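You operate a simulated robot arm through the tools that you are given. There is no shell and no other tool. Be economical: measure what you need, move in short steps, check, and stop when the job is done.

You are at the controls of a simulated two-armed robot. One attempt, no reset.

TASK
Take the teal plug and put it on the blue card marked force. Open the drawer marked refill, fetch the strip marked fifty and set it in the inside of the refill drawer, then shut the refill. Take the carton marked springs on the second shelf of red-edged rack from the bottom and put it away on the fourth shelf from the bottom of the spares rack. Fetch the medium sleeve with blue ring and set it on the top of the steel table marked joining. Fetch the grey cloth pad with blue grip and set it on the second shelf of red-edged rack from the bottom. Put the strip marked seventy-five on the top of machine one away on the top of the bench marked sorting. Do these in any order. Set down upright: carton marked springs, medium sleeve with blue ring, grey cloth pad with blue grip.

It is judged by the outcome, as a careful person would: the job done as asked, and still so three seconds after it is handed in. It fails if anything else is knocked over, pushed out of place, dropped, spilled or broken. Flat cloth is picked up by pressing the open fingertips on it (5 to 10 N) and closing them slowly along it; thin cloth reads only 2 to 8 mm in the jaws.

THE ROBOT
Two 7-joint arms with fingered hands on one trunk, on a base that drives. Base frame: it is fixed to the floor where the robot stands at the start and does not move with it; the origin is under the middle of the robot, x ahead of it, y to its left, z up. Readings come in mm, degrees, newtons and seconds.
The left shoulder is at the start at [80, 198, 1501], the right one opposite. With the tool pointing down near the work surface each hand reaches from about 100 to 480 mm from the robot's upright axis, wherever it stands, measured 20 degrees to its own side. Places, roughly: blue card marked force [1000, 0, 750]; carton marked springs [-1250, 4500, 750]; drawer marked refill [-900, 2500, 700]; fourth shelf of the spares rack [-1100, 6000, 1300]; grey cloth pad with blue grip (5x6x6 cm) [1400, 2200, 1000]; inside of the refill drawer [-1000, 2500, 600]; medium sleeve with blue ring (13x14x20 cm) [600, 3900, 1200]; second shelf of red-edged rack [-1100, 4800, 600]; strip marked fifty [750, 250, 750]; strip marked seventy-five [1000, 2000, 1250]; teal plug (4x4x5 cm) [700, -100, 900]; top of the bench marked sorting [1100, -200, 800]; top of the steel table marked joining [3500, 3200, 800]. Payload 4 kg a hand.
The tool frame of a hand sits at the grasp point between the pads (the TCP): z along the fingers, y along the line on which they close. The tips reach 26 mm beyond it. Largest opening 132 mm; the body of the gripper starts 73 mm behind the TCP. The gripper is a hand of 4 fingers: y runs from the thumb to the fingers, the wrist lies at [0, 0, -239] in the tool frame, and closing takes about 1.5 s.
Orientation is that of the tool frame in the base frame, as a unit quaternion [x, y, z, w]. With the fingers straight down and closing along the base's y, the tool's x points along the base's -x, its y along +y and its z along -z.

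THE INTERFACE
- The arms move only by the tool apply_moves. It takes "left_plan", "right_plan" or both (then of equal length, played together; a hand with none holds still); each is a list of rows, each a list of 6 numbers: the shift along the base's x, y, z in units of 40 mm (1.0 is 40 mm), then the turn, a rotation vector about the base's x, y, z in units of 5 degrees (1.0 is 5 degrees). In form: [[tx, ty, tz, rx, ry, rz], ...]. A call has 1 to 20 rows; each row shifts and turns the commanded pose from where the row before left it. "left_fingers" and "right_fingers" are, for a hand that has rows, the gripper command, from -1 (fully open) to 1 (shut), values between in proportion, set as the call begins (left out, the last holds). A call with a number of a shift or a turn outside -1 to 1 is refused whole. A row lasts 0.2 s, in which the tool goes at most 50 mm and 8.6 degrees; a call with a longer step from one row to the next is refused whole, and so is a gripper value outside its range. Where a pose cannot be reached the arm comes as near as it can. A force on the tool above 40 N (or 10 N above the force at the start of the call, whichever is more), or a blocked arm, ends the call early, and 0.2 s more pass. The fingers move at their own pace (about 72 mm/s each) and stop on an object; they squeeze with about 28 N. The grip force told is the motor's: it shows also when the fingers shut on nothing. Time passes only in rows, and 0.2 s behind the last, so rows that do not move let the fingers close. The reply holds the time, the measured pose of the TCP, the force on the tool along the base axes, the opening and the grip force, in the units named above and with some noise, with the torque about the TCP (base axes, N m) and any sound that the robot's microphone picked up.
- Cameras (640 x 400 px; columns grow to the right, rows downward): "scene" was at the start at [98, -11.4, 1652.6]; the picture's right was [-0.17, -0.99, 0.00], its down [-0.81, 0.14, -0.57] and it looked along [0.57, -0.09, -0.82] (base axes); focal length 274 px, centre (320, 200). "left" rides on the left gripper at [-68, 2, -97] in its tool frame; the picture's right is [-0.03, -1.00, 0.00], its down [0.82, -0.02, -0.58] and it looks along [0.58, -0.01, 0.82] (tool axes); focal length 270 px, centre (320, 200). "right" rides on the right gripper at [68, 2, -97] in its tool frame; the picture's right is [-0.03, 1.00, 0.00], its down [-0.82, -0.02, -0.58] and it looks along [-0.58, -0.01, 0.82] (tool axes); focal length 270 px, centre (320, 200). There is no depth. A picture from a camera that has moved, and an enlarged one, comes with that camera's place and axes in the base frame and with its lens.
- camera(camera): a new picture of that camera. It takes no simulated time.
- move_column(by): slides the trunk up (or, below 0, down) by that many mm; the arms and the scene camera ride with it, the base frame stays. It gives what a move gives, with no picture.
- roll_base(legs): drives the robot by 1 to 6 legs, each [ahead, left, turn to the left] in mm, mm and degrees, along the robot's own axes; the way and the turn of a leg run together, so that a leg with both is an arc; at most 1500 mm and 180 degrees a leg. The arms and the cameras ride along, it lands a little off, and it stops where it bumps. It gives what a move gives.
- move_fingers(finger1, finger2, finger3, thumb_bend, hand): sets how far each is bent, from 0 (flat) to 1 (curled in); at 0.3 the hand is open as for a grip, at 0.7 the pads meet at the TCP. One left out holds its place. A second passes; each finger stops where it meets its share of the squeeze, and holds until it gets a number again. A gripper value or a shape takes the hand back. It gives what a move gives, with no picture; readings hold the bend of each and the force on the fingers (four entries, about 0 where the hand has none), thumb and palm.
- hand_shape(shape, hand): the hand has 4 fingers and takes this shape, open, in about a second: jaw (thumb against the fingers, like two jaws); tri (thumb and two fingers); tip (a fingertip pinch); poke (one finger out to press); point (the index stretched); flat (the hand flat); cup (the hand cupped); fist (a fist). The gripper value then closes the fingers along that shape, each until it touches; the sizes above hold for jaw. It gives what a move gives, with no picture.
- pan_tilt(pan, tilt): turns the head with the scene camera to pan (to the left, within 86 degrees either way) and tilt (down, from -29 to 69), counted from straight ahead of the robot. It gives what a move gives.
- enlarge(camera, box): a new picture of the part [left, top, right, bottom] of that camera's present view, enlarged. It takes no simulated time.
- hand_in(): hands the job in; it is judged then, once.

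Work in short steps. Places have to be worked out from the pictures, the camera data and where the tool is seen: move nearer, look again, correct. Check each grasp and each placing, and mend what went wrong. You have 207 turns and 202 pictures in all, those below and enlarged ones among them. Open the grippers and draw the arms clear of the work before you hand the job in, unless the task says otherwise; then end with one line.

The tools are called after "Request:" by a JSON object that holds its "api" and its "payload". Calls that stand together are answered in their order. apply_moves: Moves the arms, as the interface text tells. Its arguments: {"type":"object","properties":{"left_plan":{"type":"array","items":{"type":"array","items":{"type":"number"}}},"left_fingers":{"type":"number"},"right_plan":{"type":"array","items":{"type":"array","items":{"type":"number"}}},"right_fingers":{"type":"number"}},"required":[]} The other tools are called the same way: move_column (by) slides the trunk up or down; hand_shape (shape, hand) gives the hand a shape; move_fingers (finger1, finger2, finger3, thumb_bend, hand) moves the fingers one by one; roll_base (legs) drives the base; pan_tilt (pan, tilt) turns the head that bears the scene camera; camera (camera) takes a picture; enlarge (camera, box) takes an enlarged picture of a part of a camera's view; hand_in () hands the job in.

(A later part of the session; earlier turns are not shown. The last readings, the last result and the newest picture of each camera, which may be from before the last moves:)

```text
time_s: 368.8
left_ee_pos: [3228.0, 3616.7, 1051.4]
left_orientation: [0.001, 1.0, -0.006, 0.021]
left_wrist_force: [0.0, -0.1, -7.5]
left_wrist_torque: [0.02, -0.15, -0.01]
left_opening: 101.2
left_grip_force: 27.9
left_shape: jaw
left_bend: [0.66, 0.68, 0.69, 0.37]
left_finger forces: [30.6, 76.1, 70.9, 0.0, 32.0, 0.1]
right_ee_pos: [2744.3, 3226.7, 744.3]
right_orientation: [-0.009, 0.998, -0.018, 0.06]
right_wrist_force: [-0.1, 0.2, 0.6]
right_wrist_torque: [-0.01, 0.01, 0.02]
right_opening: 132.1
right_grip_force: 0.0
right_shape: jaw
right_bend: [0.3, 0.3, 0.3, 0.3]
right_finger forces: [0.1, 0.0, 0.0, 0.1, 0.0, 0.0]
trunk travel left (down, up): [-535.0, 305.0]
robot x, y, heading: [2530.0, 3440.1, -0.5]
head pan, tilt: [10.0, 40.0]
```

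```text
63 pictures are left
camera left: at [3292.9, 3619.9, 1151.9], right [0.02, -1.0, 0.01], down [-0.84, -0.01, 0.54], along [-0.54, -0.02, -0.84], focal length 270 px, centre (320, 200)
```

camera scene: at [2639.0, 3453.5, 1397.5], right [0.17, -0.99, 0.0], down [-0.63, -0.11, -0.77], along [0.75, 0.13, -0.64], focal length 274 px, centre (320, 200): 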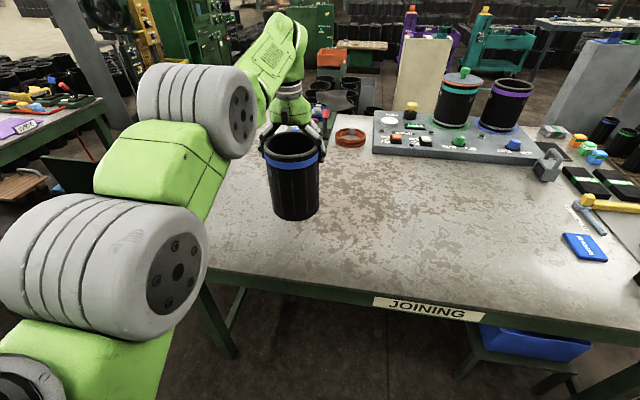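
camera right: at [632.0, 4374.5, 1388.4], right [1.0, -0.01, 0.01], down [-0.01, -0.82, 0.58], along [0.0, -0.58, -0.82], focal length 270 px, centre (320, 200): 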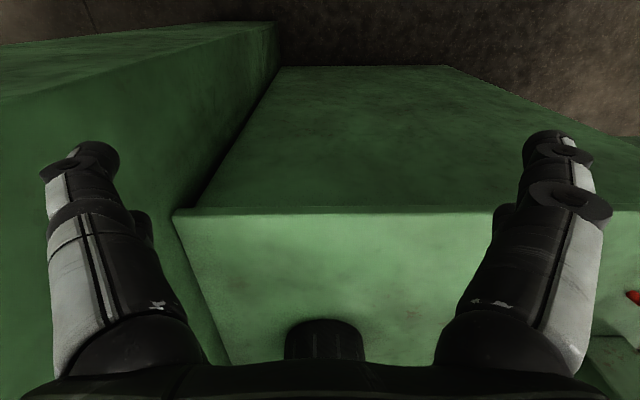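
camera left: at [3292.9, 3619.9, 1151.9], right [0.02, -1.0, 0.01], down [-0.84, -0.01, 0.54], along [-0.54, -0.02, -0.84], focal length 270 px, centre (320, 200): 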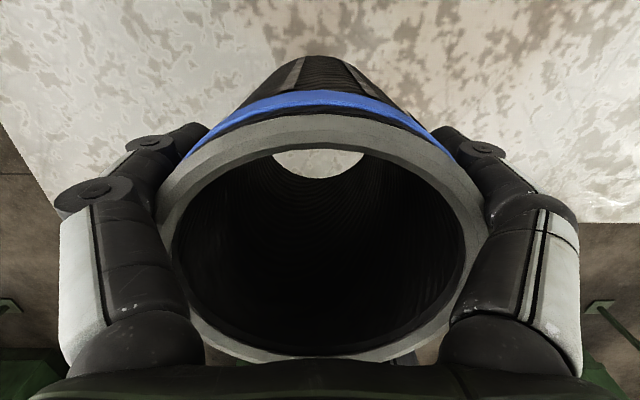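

Clear below. I lower 60, then in small steps to contact.

Request:
{"api": "move_column", "payload": {"by": -55}}

Request:
{"api": "move_column", "payload": {"by": -12}}

Request:
{"api": "move_column", "payload": {"by": -8}}

```text
time_s: 369.7
left_ee_pos: [3228.4, 3617.9, 997.0]
left_orientation: [0.001, 1.0, -0.007, 0.021]
left_wrist_force: [0.1, 0.4, -6.4]
left_wrist_torque: [0.0, -0.17, 0.03]
left_opening: 101.3
left_grip_force: 27.7
left_shape: jaw
left_bend: [0.66, 0.68, 0.69, 0.37]
left_finger forces: [30.6, 76.1, 71.0, 0.0, 32.0, 0.0]
right_ee_pos: [2744.4, 3227.3, 688.6]
right_orientation: [-0.01, 0.998, -0.018, 0.06]
right_wrist_force: [-0.3, -0.2, -0.1]
right_wrist_torque: [0.03, 0.03, 0.01]
right_opening: 132.1
right_grip_force: 0.0
right_shape: jaw
right_bend: [0.3, 0.3, 0.3, 0.3]
right_finger forces: [0.1, 0.0, 0.0, 0.0, 0.0, 0.0]
trunk travel left (down, up): [-480.0, 360.0]
robot x, y, heading: [2524.0, 3438.5, -0.7]
head pan, tilt: [10.0, 40.0]
```

```text
time_s: 370.3
left_ee_pos: [3227.9, 3616.4, 985.3]
left_orientation: [0.0, 1.0, -0.007, 0.021]
left_wrist_force: [-0.8, -0.3, -6.1]
left_wrist_torque: [-0.03, -0.14, -0.03]
left_opening: 101.1
left_grip_force: 27.9
left_shape: jaw
left_bend: [0.66, 0.68, 0.69, 0.37]
left_finger forces: [30.6, 76.2, 71.0, 0.0, 32.0, 0.0]
right_ee_pos: [2744.6, 3227.5, 676.9]
right_orientation: [-0.009, 0.998, -0.017, 0.059]
right_wrist_force: [-0.4, -0.3, -0.4]
right_wrist_torque: [0.0, 0.03, -0.01]
right_opening: 131.9
right_grip_force: 0.1
right_shape: jaw
right_bend: [0.3, 0.3, 0.3, 0.3]
right_finger forces: [0.1, 0.1, 0.0, 0.0, 0.1, 0.0]
trunk travel left (down, up): [-468.0, 372.0]
robot x, y, heading: [2524.6, 3440.7, -0.5]
head pan, tilt: [10.0, 40.0]
```

```text
time_s: 370.9
left_ee_pos: [3228.4, 3617.3, 976.6]
left_orientation: [0.001, 1.0, -0.006, 0.021]
left_wrist_force: [1.3, 0.4, -5.8]
left_wrist_torque: [0.03, -0.16, 0.0]
left_opening: 101.4
left_grip_force: 28.1
left_shape: jaw
left_bend: [0.66, 0.68, 0.69, 0.37]
left_finger forces: [30.7, 76.2, 71.0, 0.1, 32.0, 0.0]
right_ee_pos: [2746.3, 3226.5, 669.6]
right_orientation: [-0.009, 0.998, -0.017, 0.06]
right_wrist_force: [-0.2, 0.0, -0.4]
right_wrist_torque: [0.06, 0.01, 0.0]
right_opening: 131.9
right_grip_force: 0.1
right_shape: jaw
right_bend: [0.3, 0.3, 0.3, 0.3]
right_finger forces: [0.0, 0.0, 0.0, 0.0, 0.0, 0.0]
trunk travel left (down, up): [-460.0, 380.0]
robot x, y, heading: [2526.3, 3437.2, -0.4]
head pan, tilt: [10.0, 40.0]
```

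Request:
{"api": "move_column", "payload": {"by": -8}}

Request:
{"api": "enlarge", "payload": {"camera": "scene", "box": [220, 80, 380, 240]}}

```text
time_s: 371.5
left_ee_pos: [3226.8, 3617.4, 969.3]
left_orientation: [0.001, 1.0, -0.008, 0.02]
left_wrist_force: [-0.2, -0.3, -5.3]
left_wrist_torque: [0.04, -0.17, -0.01]
left_opening: 101.2
left_grip_force: 28.1
left_shape: jaw
left_bend: [0.66, 0.68, 0.7, 0.37]
left_finger forces: [31.0, 76.1, 71.1, 0.0, 32.3, 0.0]
right_ee_pos: [2744.7, 3227.5, 661.4]
right_orientation: [-0.01, 0.998, -0.018, 0.059]
right_wrist_force: [0.4, 1.5, 0.3]
right_wrist_torque: [0.01, 0.03, -0.03]
right_opening: 132.2
right_grip_force: 0.1
right_shape: jaw
right_bend: [0.3, 0.3, 0.3, 0.3]
right_finger forces: [0.1, 0.0, 0.0, 0.0, 0.1, 0.0]
trunk travel left (down, up): [-452.0, 388.0]
robot x, y, heading: [2528.9, 3439.1, -0.2]
head pan, tilt: [10.0, 40.0]
```

```text
2.50 times, centred on (300, 160) of scene
camera zoom: at [2638.5, 3453.4, 1314.4], right [0.17, -0.99, 0.0], down [-0.63, -0.11, -0.77], along [0.75, 0.13, -0.64], focal length 685 px, centre (370, 300)
```

zoom: 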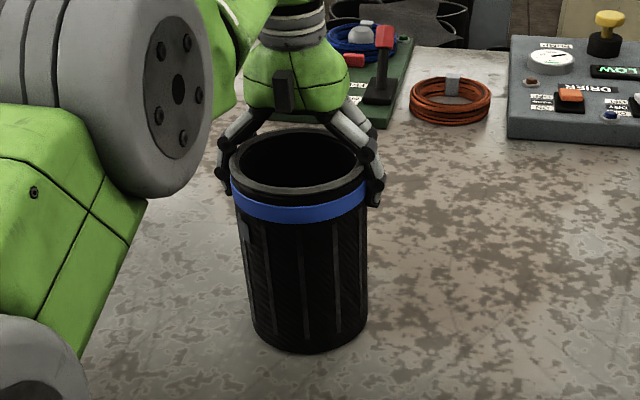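

Force is beginning to drop; a few more millimetres.

Request:
{"api": "move_column", "payload": {"by": -4}}

Request:
{"api": "move_column", "payload": {"by": -4}}

```text
time_s: 372.0
left_ee_pos: [3227.0, 3616.7, 969.1]
left_orientation: [0.001, 1.0, -0.006, 0.023]
left_wrist_force: [-2.1, -1.1, 6.5]
left_wrist_torque: [0.55, -0.18, 0.07]
left_opening: 100.9
left_grip_force: 28.2
left_shape: jaw
left_bend: [0.66, 0.68, 0.7, 0.37]
left_finger forces: [31.0, 76.5, 71.3, 0.1, 31.7, 0.0]
right_ee_pos: [2743.9, 3225.9, 658.5]
right_orientation: [-0.01, 0.998, -0.018, 0.061]
right_wrist_force: [0.1, 0.4, 0.0]
right_wrist_torque: [-0.04, 0.0, 0.02]
right_opening: 132.1
right_grip_force: 0.2
right_shape: jaw
right_bend: [0.3, 0.3, 0.3, 0.3]
right_finger forces: [0.0, 0.0, 0.0, 0.1, 0.0, 0.0]
trunk travel left (down, up): [-448.0, 392.0]
robot x, y, heading: [2525.3, 3442.1, -0.3]
head pan, tilt: [10.0, 40.0]
```

```text
time_s: 372.5
left_ee_pos: [3227.4, 3616.0, 967.2]
left_orientation: [0.001, 1.0, -0.006, 0.027]
left_wrist_force: [6.1, 0.3, 26.9]
left_wrist_torque: [0.5, 0.21, 0.23]
left_opening: 100.8
left_grip_force: 28.2
left_shape: jaw
left_bend: [0.66, 0.69, 0.7, 0.37]
left_finger forces: [31.7, 73.8, 69.8, 0.0, 33.0, 0.0]
right_ee_pos: [2743.1, 3226.9, 653.6]
right_orientation: [-0.009, 0.998, -0.019, 0.062]
right_wrist_force: [-1.0, -0.3, 0.0]
right_wrist_torque: [-0.03, -0.01, 0.0]
right_opening: 132.0
right_grip_force: 0.0
right_shape: jaw
right_bend: [0.3, 0.3, 0.3, 0.3]
right_finger forces: [0.1, 0.1, 0.1, 0.1, 0.0, 0.0]
trunk travel left (down, up): [-444.0, 396.0]
robot x, y, heading: [2523.2, 3435.6, -0.3]
head pan, tilt: [10.0, 40.0]
```

Set down. I open the fingers wide and raise the hand straight up.

Request:
{"api": "move_fingers", "payload": {"hand": "left", "finger1": 0.1, "finger2": 0.1, "finger3": 0.1, "thumb_bend": 0.1}}

Request:
{"api": "move_column", "payload": {"by": 8}}

Request:
{"api": "camera", "payload": {"camera": "left"}}

```text
time_s: 373.5
left_ee_pos: [3225.2, 3615.6, 966.8]
left_orientation: [0.001, 1.0, -0.007, 0.024]
left_wrist_force: [5.3, 0.3, 29.6]
left_wrist_torque: [0.14, 0.78, 0.0]
left_opening: 173.2
left_grip_force: 11.2
left_shape: fingers
left_bend: [0.1, 0.1, 0.1, 0.1]
left_finger forces: [0.0, 12.3, 9.5, 0.1, 0.7, 0.1]
right_ee_pos: [2742.4, 3226.1, 654.1]
right_orientation: [-0.01, 0.998, -0.017, 0.061]
right_wrist_force: [-0.1, 0.2, -0.8]
right_wrist_torque: [0.01, 0.01, 0.02]
right_opening: 132.1
right_grip_force: 0.1
right_shape: jaw
right_bend: [0.3, 0.3, 0.3, 0.3]
right_finger forces: [0.0, 0.0, 0.1, 0.1, 0.0, 0.0]
trunk travel left (down, up): [-444.0, 396.0]
robot x, y, heading: [2526.5, 3439.6, -0.2]
head pan, tilt: [10.0, 40.0]
```

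```text
time_s: 374.1
left_ee_pos: [3223.6, 3616.2, 967.0]
left_orientation: [0.001, 1.0, -0.006, 0.019]
left_wrist_force: [-1.3, -0.7, 5.0]
left_wrist_torque: [0.18, 0.07, 0.05]
left_opening: 173.1
left_grip_force: 4.9
left_shape: fingers
left_bend: [0.1, 0.09, 0.09, 0.1]
left_finger forces: [0.0, 6.2, 5.0, 0.0, 0.0, 0.0]
right_ee_pos: [2742.3, 3226.2, 660.6]
right_orientation: [-0.009, 0.998, -0.017, 0.061]
right_wrist_force: [-0.3, 0.1, 0.1]
right_wrist_torque: [-0.02, -0.04, 0.01]
right_opening: 132.0
right_grip_force: 0.1
right_shape: jaw
right_bend: [0.3, 0.3, 0.3, 0.3]
right_finger forces: [0.0, 0.0, 0.0, 0.0, 0.0, 0.0]
trunk travel left (down, up): [-452.0, 388.0]
robot x, y, heading: [2525.3, 3437.0, -0.2]
head pan, tilt: [10.0, 40.0]
```

```text
61 pictures are left
camera left: at [3290.3, 3619.0, 1067.1], right [0.02, -1.0, 0.01], down [-0.84, -0.01, 0.55], along [-0.55, -0.02, -0.84], focal length 270 px, centre (320, 200)
```

left: 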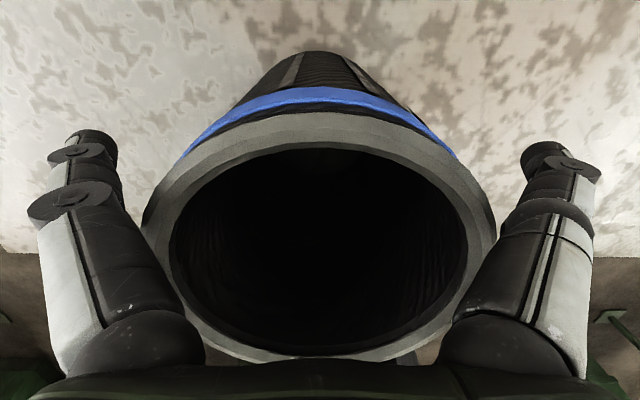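

Released; I raise 150 mm straight up and verify.

Request:
{"api": "move_column", "payload": {"by": 150}}

Request:
{"api": "camera", "payload": {"camera": "scene"}}

```text
time_s: 375.8
left_ee_pos: [3227.0, 3617.6, 1120.5]
left_orientation: [0.001, 1.0, -0.007, 0.022]
left_wrist_force: [-1.0, -0.5, 0.6]
left_wrist_torque: [0.01, 0.0, -0.02]
left_opening: 173.1
left_grip_force: 0.0
left_shape: fingers
left_bend: [0.1, 0.1, 0.1, 0.1]
left_finger forces: [0.0, 0.1, 0.0, 0.0, 0.0, 0.0]
right_ee_pos: [2743.7, 3227.3, 810.8]
right_orientation: [-0.01, 0.998, -0.017, 0.059]
right_wrist_force: [-0.4, 1.2, -0.8]
right_wrist_torque: [-0.01, -0.01, 0.02]
right_opening: 132.0
right_grip_force: 0.1
right_shape: jaw
right_bend: [0.3, 0.3, 0.3, 0.3]
right_finger forces: [0.0, 0.0, 0.0, 0.0, 0.0, 0.0]
trunk travel left (down, up): [-602.0, 238.0]
robot x, y, heading: [2527.2, 3437.6, -0.5]
head pan, tilt: [10.0, 40.0]
```

```text
60 pictures are left
camera scene: at [2637.8, 3453.1, 1464.5], right [0.17, -0.99, 0.0], down [-0.63, -0.11, -0.77], along [0.76, 0.13, -0.64], focal length 274 px, centre (320, 200)
```

scene: 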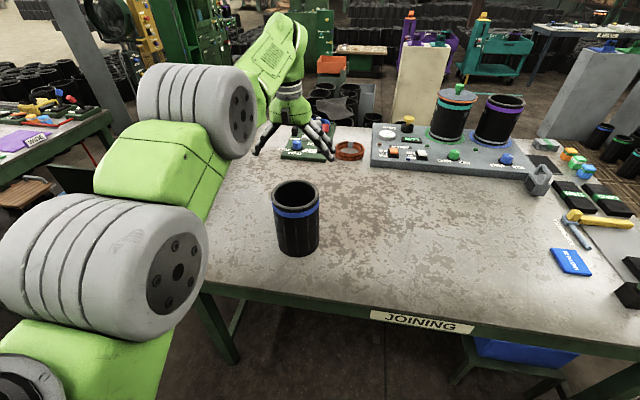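

The sleeve stands upright on the JOINING table. I raise the trunk, back off, and drive around to the far side of machine one for the pad at about [1437, 2207, 985].

Request:
{"api": "move_column", "payload": {"by": 200}}

Request:
{"api": "roll_base", "payload": {"legs": [[-250, 0, 0], [0, -690, 0.4], [0, 0, -90], [0, -700, 0]]}}

Request:
{"api": "pan_tilt", "payload": {"pan": -10, "tilt": 35}}

Request:
{"api": "camera", "payload": {"camera": "scene"}}

```text
time_s: 378.0
left_ee_pos: [3227.7, 3616.8, 1321.1]
left_orientation: [0.001, 1.0, -0.008, 0.022]
left_wrist_force: [-0.4, -0.2, 0.1]
left_wrist_torque: [0.01, -0.02, 0.02]
left_opening: 173.2
left_grip_force: 0.0
left_shape: fingers
left_bend: [0.1, 0.1, 0.1, 0.1]
left_finger forces: [0.0, 0.0, 0.0, 0.0, 0.1, 0.0]
right_ee_pos: [2744.6, 3227.6, 1012.0]
right_orientation: [-0.008, 0.998, -0.017, 0.06]
right_wrist_force: [0.0, 0.1, 0.4]
right_wrist_torque: [0.07, -0.02, -0.05]
right_opening: 132.0
right_grip_force: 0.1
right_shape: jaw
right_bend: [0.3, 0.3, 0.3, 0.3]
right_finger forces: [0.1, 0.1, 0.0, 0.0, 0.1, 0.1]
trunk travel left (down, up): [-802.0, 38.0]
robot x, y, heading: [2523.9, 3440.1, -0.4]
head pan, tilt: [10.0, 40.0]
```

```text
time_s: 390.5
left_ee_pos: [1767.2, 2050.5, 1319.7]
left_orientation: [0.704, 0.71, -0.021, 0.01]
left_wrist_force: [0.4, 0.0, -0.2]
left_wrist_torque: [0.0, 0.0, 0.01]
left_opening: 173.4
left_grip_force: 0.1
left_shape: fingers
left_bend: [0.1, 0.1, 0.1, 0.1]
left_finger forces: [0.0, 0.0, 0.1, 0.0, 0.0, 0.0]
right_ee_pos: [1371.9, 2528.8, 1012.0]
right_orientation: [0.696, 0.716, -0.055, 0.03]
right_wrist_force: [-0.2, 0.6, 0.9]
right_wrist_torque: [-0.01, 0.02, 0.02]
right_opening: 131.8
right_grip_force: 0.0
right_shape: jaw
right_bend: [0.3, 0.3, 0.3, 0.3]
right_finger forces: [0.1, 0.0, 0.0, 0.0, 0.0, 0.1]
trunk travel left (down, up): [-802.0, 38.0]
robot x, y, heading: [1579.7, 2746.1, -90.0]
head pan, tilt: [10.0, 40.0]
```

```text
time_s: 391.3
left_ee_pos: [1765.0, 2049.6, 1320.2]
left_orientation: [0.704, 0.71, -0.02, 0.01]
left_wrist_force: [0.6, 0.0, -0.5]
left_wrist_torque: [0.01, 0.01, -0.01]
left_opening: 173.0
left_grip_force: 0.1
left_shape: fingers
left_bend: [0.1, 0.1, 0.1, 0.1]
left_finger forces: [0.0, 0.0, 0.0, 0.1, 0.0, 0.0]
right_ee_pos: [1370.5, 2528.5, 1011.4]
right_orientation: [0.696, 0.715, -0.056, 0.031]
right_wrist_force: [0.5, 0.1, -0.3]
right_wrist_torque: [-0.01, -0.02, -0.02]
right_opening: 131.8
right_grip_force: 0.0
right_shape: jaw
right_bend: [0.3, 0.3, 0.3, 0.3]
right_finger forces: [0.0, 0.0, 0.0, 0.1, 0.1, 0.0]
trunk travel left (down, up): [-802.0, 38.0]
robot x, y, heading: [1580.3, 2746.0, -89.6]
head pan, tilt: [-10.0, 35.0]
```

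```text
59 pictures are left
camera scene: at [1561.4, 2632.0, 1672.1], right [-0.99, 0.17, 0.0], down [0.1, 0.57, -0.82], along [-0.14, -0.81, -0.57], focal length 274 px, centre (320, 200)
```

scene: 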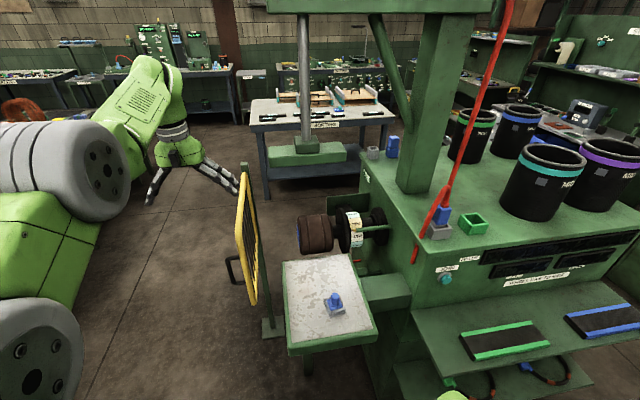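

The pad sits on the white plate at about [1436, 2175], right in front of my right hand. I zoom on it.

Request:
{"api": "enlarge", "payload": {"camera": "scene", "box": [270, 240, 400, 350]}}

```text
3.64 times, centred on (335, 295) of scene
camera zoom: at [1561.4, 2632.0, 1672.1], right [-0.99, 0.17, 0.0], down [0.1, 0.57, -0.82], along [-0.14, -0.81, -0.57], focal length 997 px, centre (266, -146)
```

zoom: 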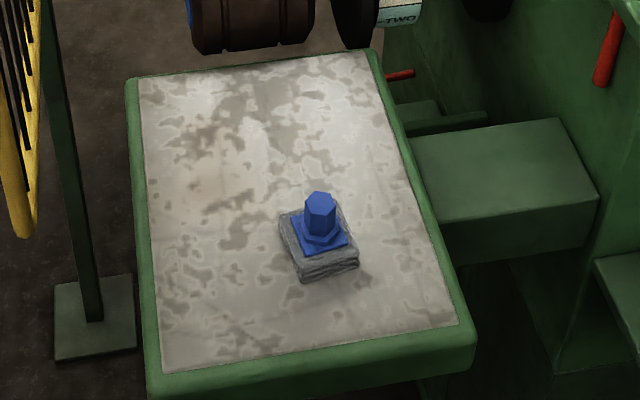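

I level the right hand and bring it above the blue knob (~[1438, 2168]).

Request:
{"api": "apply_moves", "payload": {"right_plan": [[0.17, -0.9, 0.25, 0.138, -0.04, 0], [0.17, -0.9, 0.25, 0.138, -0.04, 0], [0.17, -0.9, 0.25, 0.138, -0.04, 0], [0.17, -0.9, 0.25, 0.138, -0.04, 0], [0.17, -0.9, 0.25, 0.138, -0.04, 0], [0.17, -0.9, 0.25, 0.138, -0.04, 0], [0.17, -0.9, 0.25, 0.138, -0.04, 0], [0.17, -0.9, 0.25, 0.138, -0.04, 0], [0.17, -0.9, 0.25, 0.138, -0.04, 0], [0.17, -0.9, 0.25, 0.138, -0.04, 0]], "right_fingers": -0.2}}

Request:
{"api": "camera", "payload": {"camera": "right"}}

```text
time_s: 393.5
left_ee_pos: [1766.4, 2046.5, 1319.4]
left_orientation: [0.704, 0.71, -0.019, 0.01]
left_wrist_force: [0.0, -0.3, 0.2]
left_wrist_torque: [-0.03, -0.01, -0.02]
left_opening: 173.3
left_grip_force: 0.1
left_shape: fingers
left_bend: [0.1, 0.1, 0.1, 0.1]
left_finger forces: [0.1, 0.0, 0.1, 0.1, 0.0, 0.0]
right_ee_pos: [1439.8, 2168.3, 1109.7]
right_orientation: [0.698, 0.716, 0.002, 0.0]
right_wrist_force: [-0.5, 0.2, -0.5]
right_wrist_torque: [0.0, -0.02, -0.02]
right_opening: 80.2
right_grip_force: 0.2
right_shape: jaw
right_bend: [0.71, 0.71, 0.71, 0.7]
right_finger forces: [0.0, 0.0, 0.0, 0.0, 0.1, 0.0]
trunk travel left (down, up): [-802.0, 38.0]
robot x, y, heading: [1581.1, 2749.9, -89.8]
head pan, tilt: [-10.0, 35.0]
```

```text
57 pictures are left
camera right: at [1437.6, 2236.5, 1206.7], right [1.0, 0.0, 0.0], down [0.0, -0.82, 0.57], along [0.0, -0.57, -0.82], focal length 270 px, centre (320, 200)
```

right: 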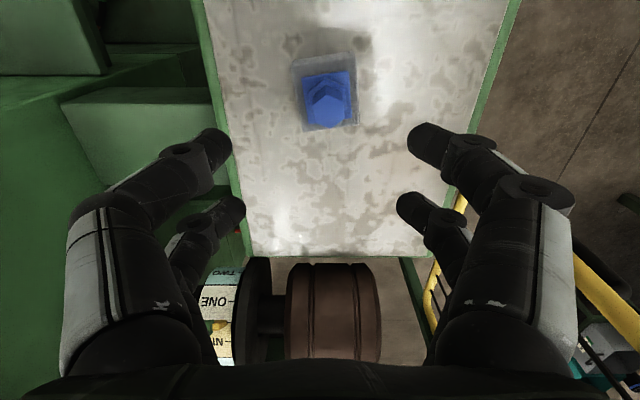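

The knob is at about [1443, 2180]. Since thin posts slip between the jaw's finger rows, I try the "tip" pinch shape and look.

Request:
{"api": "hand_shape", "payload": {"hand": "right", "shape": "tip"}}

Request:
{"api": "camera", "payload": {"camera": "right"}}

```text
time_s: 394.4
left_ee_pos: [1765.2, 2050.2, 1319.4]
left_orientation: [0.704, 0.71, -0.02, 0.01]
left_wrist_force: [-0.1, -0.3, 0.1]
left_wrist_torque: [0.01, 0.0, 0.02]
left_opening: 173.3
left_grip_force: 0.1
left_shape: fingers
left_bend: [0.1, 0.1, 0.1, 0.1]
left_finger forces: [0.0, 0.0, 0.0, 0.1, 0.0, 0.0]
right_ee_pos: [1437.2, 2170.0, 1111.0]
right_orientation: [0.697, 0.717, 0.001, 0.001]
right_wrist_force: [0.5, -0.1, -0.4]
right_wrist_torque: [0.01, -0.01, 0.02]
right_opening: 132.1
right_grip_force: 0.2
right_shape: tip
right_bend: [0.3, 0.3, 0.3, 0.3]
right_finger forces: [0.0, 0.0, 0.0, 0.0, 0.1, 0.1]
trunk travel left (down, up): [-802.0, 38.0]
robot x, y, heading: [1579.3, 2748.6, -89.7]
head pan, tilt: [-10.0, 35.0]
```

```text
56 pictures are left
camera right: at [1437.2, 2238.6, 1207.9], right [1.0, 0.0, 0.0], down [0.0, -0.82, 0.58], along [0.0, -0.58, -0.82], focal length 270 px, centre (320, 200)
```

right: 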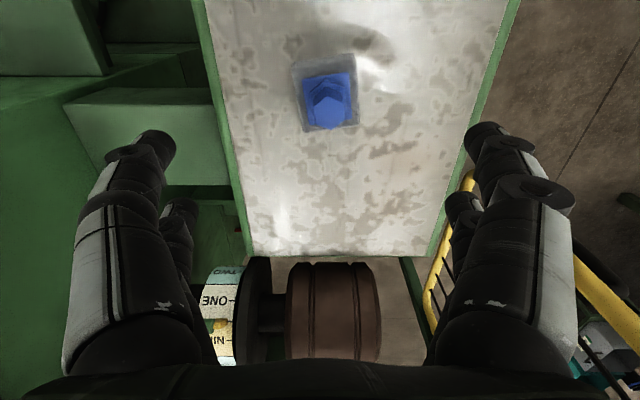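

I go back to the jaw, offset so one finger row meets the knob, and lower to z≈1030 to check.

Request:
{"api": "hand_shape", "payload": {"hand": "right", "shape": "jaw"}}

Request:
{"api": "apply_moves", "payload": {"right_plan": [[0.1, -0.12, -0.4, 0, 0, 0], [0, 0, -0.4, 0, 0, 0], [0, 0, -0.4, 0, 0, 0], [0, 0, -0.4, 0, 0, 0], [0, 0, -0.4, 0, 0, 0], [0, 0, 0, 0, 0, 0]], "right_fingers": -0.1}}

Request:
{"api": "camera", "payload": {"camera": "right"}}

```text
time_s: 395.3
left_ee_pos: [1764.5, 2049.7, 1319.4]
left_orientation: [0.704, 0.71, -0.02, 0.011]
left_wrist_force: [0.0, -0.7, -1.1]
left_wrist_torque: [0.0, 0.0, -0.02]
left_opening: 173.1
left_grip_force: 0.0
left_shape: fingers
left_bend: [0.1, 0.1, 0.1, 0.1]
left_finger forces: [0.0, 0.0, 0.1, 0.0, 0.0, 0.1]
right_ee_pos: [1436.7, 2169.5, 1111.4]
right_orientation: [0.697, 0.717, 0.0, 0.0]
right_wrist_force: [0.1, -0.5, -1.2]
right_wrist_torque: [0.01, 0.04, 0.0]
right_opening: 131.9
right_grip_force: 0.0
right_shape: jaw
right_bend: [0.3, 0.3, 0.3, 0.3]
right_finger forces: [0.1, 0.0, 0.0, 0.0, 0.1, 0.0]
trunk travel left (down, up): [-802.0, 38.0]
robot x, y, heading: [1581.0, 2750.6, -89.8]
head pan, tilt: [-10.0, 35.0]
```

```text
time_s: 396.7
left_ee_pos: [1764.1, 2049.6, 1320.5]
left_orientation: [0.704, 0.71, -0.021, 0.01]
left_wrist_force: [0.5, 0.0, -0.3]
left_wrist_torque: [-0.01, 0.01, 0.05]
left_opening: 173.1
left_grip_force: 0.0
left_shape: fingers
left_bend: [0.1, 0.1, 0.1, 0.1]
left_finger forces: [0.1, 0.0, 0.0, 0.1, 0.1, 0.0]
right_ee_pos: [1441.6, 2163.6, 1031.9]
right_orientation: [0.697, 0.717, 0.0, 0.001]
right_wrist_force: [0.2, 0.5, 0.7]
right_wrist_torque: [0.04, 0.01, 0.01]
right_opening: 73.0
right_grip_force: 0.0
right_shape: jaw
right_bend: [0.72, 0.72, 0.72, 0.7]
right_finger forces: [0.0, 0.0, 0.1, 0.0, 0.0, 0.0]
trunk travel left (down, up): [-802.0, 38.0]
robot x, y, heading: [1579.0, 2746.0, -89.8]
head pan, tilt: [-10.0, 35.0]
```

```text
55 pictures are left
camera right: at [1440.8, 2233.1, 1128.2], right [1.0, 0.0, 0.0], down [0.0, -0.82, 0.58], along [0.0, -0.58, -0.82], focal length 270 px, centre (320, 200)
```

right: 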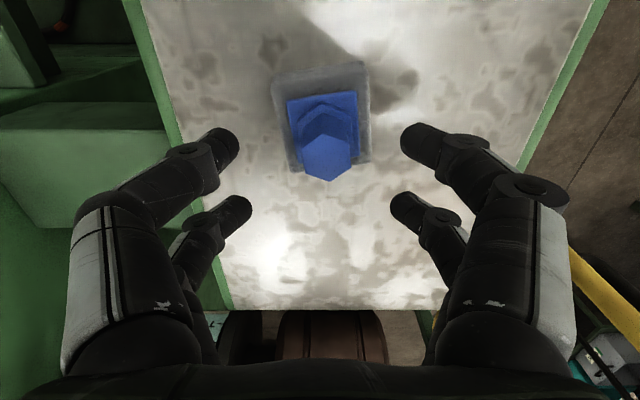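

Knob top at [1444, 2172, 1005]. I adjust 8 mm, lower to z≈1011 and close.

Request:
{"api": "apply_moves", "payload": {"right_plan": [[0.07, -0.2, -0.2, 0, 0, 0], [0, 0, -0.2, 0, 0, 0], [0, 0, -0.1, 0, 0, 0], [0, 0, 0, 0, 0, 0]]}}

Request:
{"api": "apply_moves", "payload": {"right_plan": [[0, 0, 0, 0, 0, 0], [0, 0, 0, 0, 0, 0], [0, 0, 0, 0, 0, 0], [0, 0, 0, 0, 0, 0], [0, 0, 0, 0, 0, 0], [0, 0, 0, 0, 0, 0], [0, 0, 0, 0, 0, 0]], "right_fingers": 1}}

Request:
{"api": "camera", "payload": {"camera": "right"}}

```text
time_s: 397.7
left_ee_pos: [1764.3, 2050.1, 1319.4]
left_orientation: [0.704, 0.71, -0.02, 0.011]
left_wrist_force: [1.3, 0.3, 0.3]
left_wrist_torque: [0.0, 0.0, -0.02]
left_opening: 173.4
left_grip_force: 0.1
left_shape: fingers
left_bend: [0.1, 0.1, 0.1, 0.1]
left_finger forces: [0.0, 0.1, 0.1, 0.0, 0.1, 0.0]
right_ee_pos: [1443.3, 2156.2, 1011.3]
right_orientation: [0.697, 0.717, 0.001, 0.0]
right_wrist_force: [-0.1, 0.1, 0.4]
right_wrist_torque: [0.01, -0.01, 0.01]
right_opening: 73.0
right_grip_force: 0.0
right_shape: jaw
right_bend: [0.72, 0.72, 0.72, 0.7]
right_finger forces: [0.0, 0.0, 0.0, 0.1, 0.0, 0.0]
trunk travel left (down, up): [-802.0, 38.0]
robot x, y, heading: [1581.3, 2748.6, -89.7]
head pan, tilt: [-10.0, 35.0]
```

```text
time_s: 399.3
left_ee_pos: [1764.3, 2050.3, 1320.0]
left_orientation: [0.704, 0.71, -0.021, 0.011]
left_wrist_force: [0.2, -0.1, -0.4]
left_wrist_torque: [0.0, 0.03, -0.01]
left_opening: 173.4
left_grip_force: 0.1
left_shape: fingers
left_bend: [0.1, 0.1, 0.1, 0.1]
left_finger forces: [0.0, 0.1, 0.1, 0.0, 0.0, 0.0]
right_ee_pos: [1444.1, 2157.2, 1012.1]
right_orientation: [0.697, 0.717, 0.001, 0.001]
right_wrist_force: [0.4, -0.7, 1.5]
right_wrist_torque: [0.02, -0.04, 0.0]
right_opening: 17.2
right_grip_force: 27.6
right_shape: jaw
right_bend: [0.74, 0.61, 0.61, 0.7]
right_finger forces: [23.5, 0.0, 0.0, 0.0, 23.1, 0.1]
trunk travel left (down, up): [-802.0, 38.0]
robot x, y, heading: [1579.5, 2747.6, -89.8]
head pan, tilt: [-10.0, 35.0]
```

```text
54 pictures are left
camera right: at [1444.0, 2225.4, 1108.3], right [1.0, 0.0, 0.0], down [0.0, -0.82, 0.58], along [0.0, -0.58, -0.82], focal length 270 px, centre (320, 200)
```

right: 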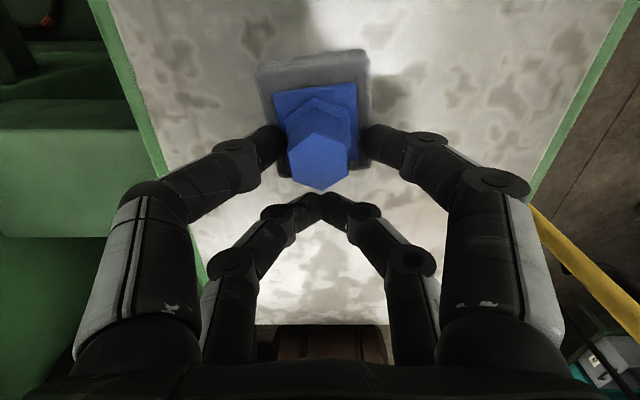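

The front finger pair pinches the knob. I lift 80 mm and check.

Request:
{"api": "apply_moves", "payload": {"right_plan": [[0, 0, 0.3, 0, 0, 0], [0, 0, 0.4, 0, 0, 0], [0, 0, 0.6, 0, 0, 0], [0, 0, 0.7, 0, 0, 0]]}}

Request:
{"api": "camera", "payload": {"camera": "right"}}

```text
time_s: 400.3
left_ee_pos: [1765.4, 2051.3, 1320.7]
left_orientation: [0.704, 0.71, -0.021, 0.011]
left_wrist_force: [0.7, -0.3, 1.0]
left_wrist_torque: [-0.03, 0.03, 0.04]
left_opening: 172.9
left_grip_force: 0.1
left_shape: fingers
left_bend: [0.1, 0.1, 0.1, 0.1]
left_finger forces: [0.1, 0.0, 0.0, 0.0, 0.1, 0.0]
right_ee_pos: [1444.1, 2156.8, 1091.1]
right_orientation: [0.697, 0.717, 0.0, 0.001]
right_wrist_force: [-0.3, -0.4, -0.4]
right_wrist_torque: [-0.04, 0.0, 0.0]
right_opening: 17.3
right_grip_force: 27.9
right_shape: jaw
right_bend: [0.73, 0.61, 0.61, 0.7]
right_finger forces: [23.0, 0.1, 0.0, 0.0, 22.9, 0.0]
trunk travel left (down, up): [-802.0, 38.0]
robot x, y, heading: [1579.9, 2749.2, -89.6]
head pan, tilt: [-10.0, 35.0]
```

```text
53 pictures are left
camera right: at [1443.8, 2225.3, 1187.8], right [1.0, 0.0, 0.0], down [0.0, -0.82, 0.58], along [0.0, -0.58, -0.82], focal length 270 px, centre (320, 200)
```

right: 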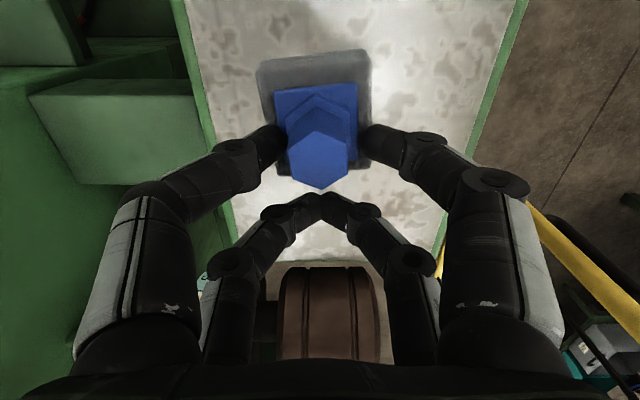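

It holds. For the rack shelf the hand must come in pitched, so I put the pad back on the plate and regrasp with the hand tilted 40°.

Request:
{"api": "apply_moves", "payload": {"right_plan": [[0, 0, -0.7, 0, 0, 0], [0, 0, -0.7, 0, 0, 0], [0, 0, -0.4, 0, 0, 0], [0, 0, -0.1, 0, 0, 0], [0, 0, -0.1, 0, 0, 0], [0, 0, 0, 0, 0, 0]]}}

```text
time_s: 401.7
left_ee_pos: [1764.6, 2049.5, 1320.6]
left_orientation: [0.704, 0.71, -0.02, 0.011]
left_wrist_force: [-0.1, -0.4, 0.6]
left_wrist_torque: [0.0, -0.02, 0.02]
left_opening: 173.0
left_grip_force: 0.1
left_shape: fingers
left_bend: [0.1, 0.1, 0.1, 0.1]
left_finger forces: [0.0, 0.0, 0.0, 0.0, 0.0, 0.0]
right_ee_pos: [1443.2, 2156.2, 1011.9]
right_orientation: [0.697, 0.717, 0.0, 0.002]
right_wrist_force: [-0.1, 0.6, 5.5]
right_wrist_torque: [0.11, 0.08, 0.03]
right_opening: 17.0
right_grip_force: 28.0
right_shape: jaw
right_bend: [0.74, 0.61, 0.61, 0.7]
right_finger forces: [23.6, 0.0, 0.0, 0.1, 23.6, 0.1]
trunk travel left (down, up): [-802.0, 38.0]
robot x, y, heading: [1584.2, 2747.6, -89.5]
head pan, tilt: [-10.0, 35.0]
```

The pad rests on the plate. I open, rise 50 mm and pitch the hand 40°.

Request:
{"api": "apply_moves", "payload": {"right_plan": [[0, 0, 0, 0, 0, 0], [0, 0, 0, 0, 0, 0], [0, 0, 0, 0, 0, 0], [0, 0, 0, 0, 0, 0], [0, 0, 0.6, 0, 0, 0], [0, 0, 0.6, 0, 0, 0], [0, 0, 0.2, -1, 0, 0], [0, 0, 0, -1, 0, 0], [0, 0, 0, -1, 0, 0], [0, 0, 0, -1, 0, 0], [0, 0, 0, -1, 0, 0], [0, 0, 0, -1, 0, 0], [0, 0, 0, -1, 0, 0], [0, 0, 0, -1, 0, 0]], "right_fingers": -0.1}}

Request:
{"api": "camera", "payload": {"camera": "right"}}

```text
time_s: 404.7
left_ee_pos: [1765.3, 2050.4, 1320.2]
left_orientation: [0.704, 0.71, -0.02, 0.01]
left_wrist_force: [0.4, 0.4, 0.1]
left_wrist_torque: [-0.02, 0.01, 0.01]
left_opening: 172.9
left_grip_force: 0.1
left_shape: fingers
left_bend: [0.1, 0.1, 0.1, 0.1]
left_finger forces: [0.0, 0.1, 0.0, 0.0, 0.0, 0.0]
right_ee_pos: [1444.3, 2155.6, 1067.9]
right_orientation: [0.655, 0.674, -0.246, 0.239]
right_wrist_force: [-0.6, -0.5, 0.7]
right_wrist_torque: [-0.02, -0.01, 0.01]
right_opening: 72.0
right_grip_force: 0.1
right_shape: jaw
right_bend: [0.72, 0.72, 0.72, 0.7]
right_finger forces: [0.1, 0.0, 0.0, 0.0, 0.0, 0.0]
trunk travel left (down, up): [-802.0, 38.0]
robot x, y, heading: [1581.0, 2752.6, -89.9]
head pan, tilt: [-10.0, 35.0]
```

```text
52 pictures are left
camera right: at [1443.8, 2272.2, 1097.6], right [1.0, 0.0, 0.0], down [0.0, -0.25, 0.97], along [0.0, -0.97, -0.25], focal length 270 px, centre (320, 200)
```

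right: 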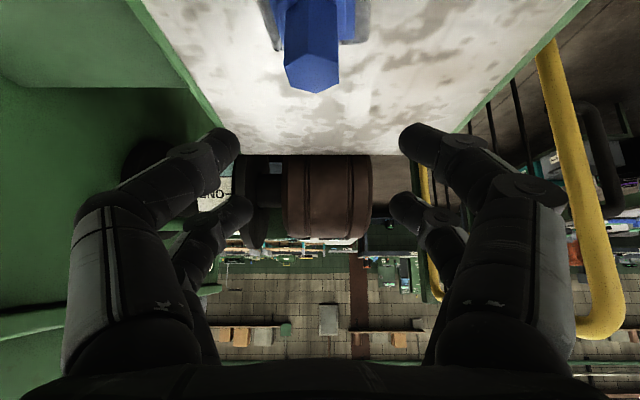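

Refined: knob top z≈1015, y≈2176. I move to TCP [1444, 2166, 1017] and check.

Request:
{"api": "apply_moves", "payload": {"right_plan": [[0, 0.25, -0.3, 0, 0, 0], [0, 0, -0.4, 0, 0, 0], [0, 0, -0.4, 0, 0, 0], [0, 0, -0.17, 0, 0, 0], [0, 0, 0, 0, 0, 0]]}}

Request:
{"api": "camera", "payload": {"camera": "right"}}

```text
time_s: 405.9
left_ee_pos: [1764.5, 2050.0, 1321.0]
left_orientation: [0.704, 0.71, -0.02, 0.01]
left_wrist_force: [0.5, -0.8, -0.5]
left_wrist_torque: [-0.01, 0.03, 0.0]
left_opening: 173.2
left_grip_force: 0.1
left_shape: fingers
left_bend: [0.1, 0.1, 0.1, 0.1]
left_finger forces: [0.0, 0.0, 0.0, 0.0, 0.0, 0.1]
right_ee_pos: [1445.0, 2165.5, 1016.0]
right_orientation: [0.654, 0.674, -0.244, 0.239]
right_wrist_force: [0.0, 1.0, -1.0]
right_wrist_torque: [-0.03, -0.01, 0.0]
right_opening: 71.9
right_grip_force: 0.1
right_shape: jaw
right_bend: [0.72, 0.72, 0.72, 0.7]
right_finger forces: [0.0, 0.0, 0.1, 0.0, 0.0, 0.0]
trunk travel left (down, up): [-802.0, 38.0]
robot x, y, heading: [1577.9, 2750.7, -89.9]
head pan, tilt: [-10.0, 35.0]
```

```text
51 pictures are left
camera right: at [1443.9, 2281.4, 1046.6], right [1.0, 0.0, 0.0], down [0.0, -0.25, 0.97], along [0.0, -0.97, -0.25], focal length 270 px, centre (320, 200)
```

right: 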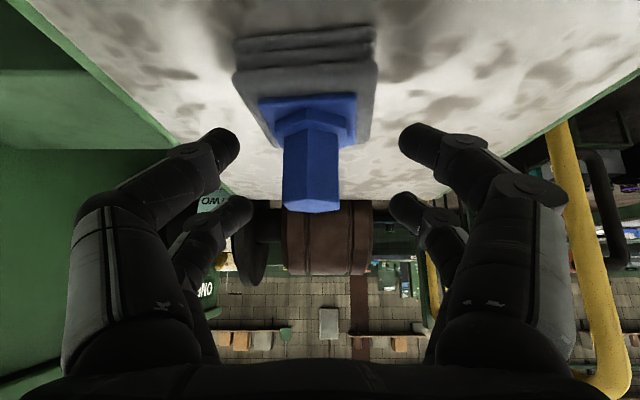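

The finger row is level with the knob's middle. I close and lift 60 mm.

Request:
{"api": "apply_moves", "payload": {"right_plan": [[0, 0, 0, 0, 0, 0], [0, 0, 0, 0, 0, 0], [0, 0, 0, 0, 0, 0], [0, 0, 0, 0, 0, 0], [0, 0, 0, 0, 0, 0], [0, 0, 0, 0, 0, 0], [0, 0, 0, 0, 0, 0]], "right_fingers": 1}}

Request:
{"api": "apply_moves", "payload": {"right_plan": [[0, 0, 0.3, 0, 0, 0], [0, 0, 0.4, 0, 0, 0], [0, 0, 0.4, 0, 0, 0], [0, 0, 0.4, 0, 0, 0]]}}

Request:
{"api": "camera", "payload": {"camera": "right"}}

```text
time_s: 407.5
left_ee_pos: [1765.3, 2050.5, 1320.7]
left_orientation: [0.704, 0.71, -0.02, 0.011]
left_wrist_force: [0.4, 0.4, 0.7]
left_wrist_torque: [-0.01, 0.0, -0.02]
left_opening: 173.1
left_grip_force: 0.0
left_shape: fingers
left_bend: [0.1, 0.1, 0.1, 0.1]
left_finger forces: [0.0, 0.0, 0.1, 0.0, 0.1, 0.1]
right_ee_pos: [1444.3, 2166.1, 1017.4]
right_orientation: [0.655, 0.673, -0.246, 0.24]
right_wrist_force: [-0.1, -2.2, 8.3]
right_wrist_torque: [-0.04, -0.06, 0.01]
right_opening: 19.2
right_grip_force: 27.8
right_shape: jaw
right_bend: [0.74, 0.6, 0.6, 0.7]
right_finger forces: [25.0, 0.0, 0.0, 0.0, 22.7, 0.0]
trunk travel left (down, up): [-802.0, 38.0]
robot x, y, heading: [1578.8, 2748.5, -89.8]
head pan, tilt: [-10.0, 35.0]
```

```text
time_s: 408.5
left_ee_pos: [1765.6, 2049.3, 1320.1]
left_orientation: [0.704, 0.71, -0.019, 0.01]
left_wrist_force: [0.3, 1.1, -0.2]
left_wrist_torque: [-0.03, 0.0, -0.01]
left_opening: 173.2
left_grip_force: 0.0
left_shape: fingers
left_bend: [0.1, 0.1, 0.1, 0.1]
left_finger forces: [0.0, 0.0, 0.0, 0.0, 0.0, 0.1]
right_ee_pos: [1445.2, 2165.1, 1076.9]
right_orientation: [0.655, 0.674, -0.245, 0.239]
right_wrist_force: [0.1, -0.7, -0.6]
right_wrist_torque: [-0.03, 0.01, 0.05]
right_opening: 19.4
right_grip_force: 28.3
right_shape: jaw
right_bend: [0.74, 0.6, 0.6, 0.7]
right_finger forces: [22.8, 0.1, 0.0, 0.1, 21.9, 0.0]
trunk travel left (down, up): [-802.0, 38.0]
robot x, y, heading: [1578.6, 2750.3, -89.9]
head pan, tilt: [-10.0, 35.0]
```

```text
50 pictures are left
camera right: at [1443.5, 2281.1, 1106.5], right [1.0, 0.0, 0.0], down [0.0, -0.25, 0.97], along [0.0, -0.97, -0.25], focal length 270 px, centre (320, 200)
```

right: 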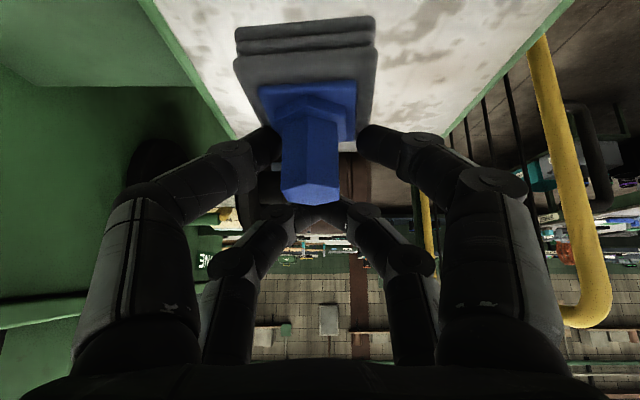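

Held well. I back up 150 mm, then retract both hands before travelling to the red-edged rack.

Request:
{"api": "roll_base", "payload": {"legs": [[-170, 0, 0]]}}

Request:
{"api": "apply_moves", "payload": {"left_plan": [[0, 0, -0.9, 0, 0, 0], [0, 0, -0.9, 0, 0, 0], [0, 0, -0.9, 0, 0, 0], [0, 0, -0.9, 0, 0, 0], [0, 0, -0.9, 0, 0, 0], [0, 0.8, -0.5, 0, 0, 0], [0, 0.8, 0, 0, 0, 0], [0, 0.8, 0, 0, 0, 0], [0, 0.8, 0, 0, 0, 0], [0, 0.8, 0, 0, 0, 0], [0, 0.8, 0, 0, 0, 0], [0, 0.8, 0, 0, 0, 0]], "right_plan": [[0, 0, 0, 0, 0, 0], [0, 0, 0, 0, 0, 0], [0, 0, 0, 0, 0, 0], [0, 0, 0, 0, 0, 0], [0, 0.5, 0, 0, 0, 0], [0, 0.6, 0, 0, 0, 0], [0, 0.6, 0, 0, 0, 0], [0, 0.6, 0, 0, 0, 0], [0, 0.6, 0, 0, 0, 0], [0, 0.6, 0, 0, 0, 0], [0, 0.6, 0, 0, 0, 0], [0, 0.6, 0, 0, 0, 0]], "left_fingers": -1}}

Request:
{"api": "roll_base", "payload": {"legs": [[0, 0, -90], [1000, 0, 0], [550, 0, 0]]}}

Request:
{"api": "camera", "payload": {"camera": "right"}}

```text
time_s: 410.0
left_ee_pos: [1765.5, 2215.4, 1317.0]
left_orientation: [0.703, 0.71, -0.019, 0.008]
left_wrist_force: [0.6, 0.0, 0.3]
left_wrist_torque: [0.07, 0.01, 0.01]
left_opening: 173.1
left_grip_force: 0.0
left_shape: fingers
left_bend: [0.1, 0.1, 0.1, 0.1]
left_finger forces: [0.0, 0.0, 0.0, 0.1, 0.0, 0.1]
right_ee_pos: [1445.1, 2333.1, 1074.9]
right_orientation: [0.655, 0.674, -0.244, 0.238]
right_wrist_force: [0.2, 0.7, -0.5]
right_wrist_torque: [-0.02, -0.01, -0.03]
right_opening: 19.4
right_grip_force: 28.5
right_shape: jaw
right_bend: [0.74, 0.6, 0.6, 0.7]
right_finger forces: [22.9, 0.0, 0.0, 0.0, 21.9, 0.0]
trunk travel left (down, up): [-802.0, 38.0]
robot x, y, heading: [1578.8, 2916.6, -89.6]
head pan, tilt: [-10.0, 35.0]
```

```text
time_s: 412.6
left_ee_pos: [1764.2, 2220.6, 1319.4]
left_orientation: [0.704, 0.71, -0.02, 0.011]
left_wrist_force: [0.0, -0.1, 0.1]
left_wrist_torque: [-0.05, -0.03, 0.01]
left_opening: 132.2
left_grip_force: 0.1
left_shape: jaw
left_bend: [0.3, 0.3, 0.3, 0.3]
left_finger forces: [0.0, 0.0, 0.1, 0.1, 0.0, 0.0]
left hand out of reach, approached as far as the arm can: row 1, 2, 3, 4, 5, 6, 7, 8, 9, 10, 11, 12
right_ee_pos: [1442.4, 2525.2, 1076.5]
right_orientation: [0.655, 0.674, -0.244, 0.239]
right_wrist_force: [-0.9, 0.4, -1.0]
right_wrist_torque: [-0.03, 0.06, 0.0]
right_opening: 19.3
right_grip_force: 28.8
right_shape: jaw
right_bend: [0.74, 0.6, 0.6, 0.7]
right_finger forces: [22.3, 0.1, 0.0, 0.0, 22.0, 0.0]
trunk travel left (down, up): [-802.0, 38.0]
robot x, y, heading: [1580.3, 2917.3, -89.7]
head pan, tilt: [-10.0, 35.0]
```

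```text
time_s: 424.4
left_ee_pos: [-666.6, 2734.0, 1322.1]
left_orientation: [1.0, 0.004, -0.023, -0.008]
left_wrist_force: [0.4, 0.2, -0.1]
left_wrist_torque: [-0.02, 0.06, 0.0]
left_opening: 131.9
left_grip_force: 0.1
left_shape: jaw
left_bend: [0.3, 0.3, 0.3, 0.3]
left_finger forces: [0.0, 0.1, 0.0, 0.1, 0.0, 0.1]
right_ee_pos: [-364.4, 3055.6, 1077.6]
right_orientation: [0.939, 0.013, -0.343, -0.005]
right_wrist_force: [0.0, -0.3, -0.5]
right_wrist_torque: [0.04, 0.0, 0.01]
right_opening: 19.4
right_grip_force: 27.7
right_shape: jaw
right_bend: [0.74, 0.6, 0.6, 0.7]
right_finger forces: [22.2, 0.0, 0.0, 0.0, 22.0, 0.0]
trunk travel left (down, up): [-802.0, 38.0]
robot x, y, heading: [28.6, 2922.6, -180.2]
head pan, tilt: [-10.0, 35.0]
```

```text
49 pictures are left
camera right: at [-249.4, 3057.0, 1107.4], right [0.0, -1.0, 0.0], down [-0.25, 0.0, 0.97], along [-0.97, 0.0, -0.25], focal length 270 px, centre (320, 200)
```

right: 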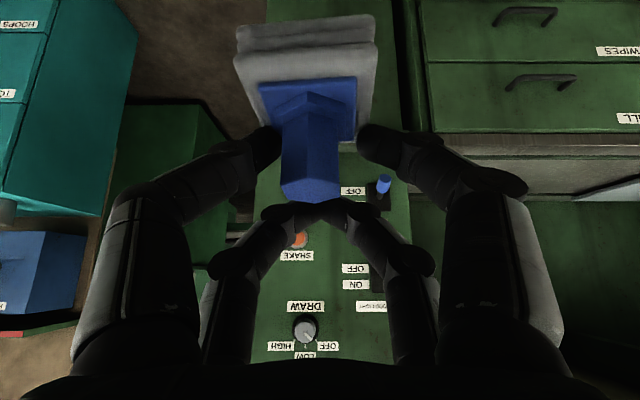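

The left arm seems stuck at its stretched pose. I try tilting that hand forward and drawing it back in small steps.

Request:
{"api": "apply_moves", "payload": {"left_plan": [[0, 0, 0, 0, 1, 0], [0, 0, 0, 0, 1, 0], [0, 0, 0, 0, 1, 0], [0, 0, 0, 0, 1, 0], [0.3, 0, 0, 0, 1, 0], [0.5, 0, 0, 0, 1, 0], [0.5, 0, 0, 0, 0, 0], [0.5, 0, 0, 0, 0, 0]]}}

```text
time_s: 426.1
left_ee_pos: [-787.4, 2732.2, 1357.1]
left_orientation: [0.96, 0.002, -0.279, -0.008]
left_wrist_force: [0.1, 0.2, -0.1]
left_wrist_torque: [-0.03, 0.02, 0.0]
left_opening: 131.9
left_grip_force: 0.0
left_shape: jaw
left_bend: [0.3, 0.3, 0.3, 0.3]
left_finger forces: [0.0, 0.0, 0.1, 0.0, 0.0, 0.0]
left hand out of reach, approached as far as the arm can: row 1, 2, 3, 4, 5, 6, 7, 8
right_ee_pos: [-366.6, 3055.8, 1076.9]
right_orientation: [0.939, 0.014, -0.343, -0.003]
right_wrist_force: [-0.5, -0.1, -0.2]
right_wrist_torque: [-0.01, 0.01, 0.02]
right_opening: 19.3
right_grip_force: 28.2
right_shape: jaw
right_bend: [0.74, 0.6, 0.6, 0.7]
right_finger forces: [22.1, 0.0, 0.1, 0.0, 22.1, 0.0]
trunk travel left (down, up): [-802.0, 38.0]
robot x, y, heading: [29.6, 2921.1, -180.0]
head pan, tilt: [-10.0, 35.0]
```

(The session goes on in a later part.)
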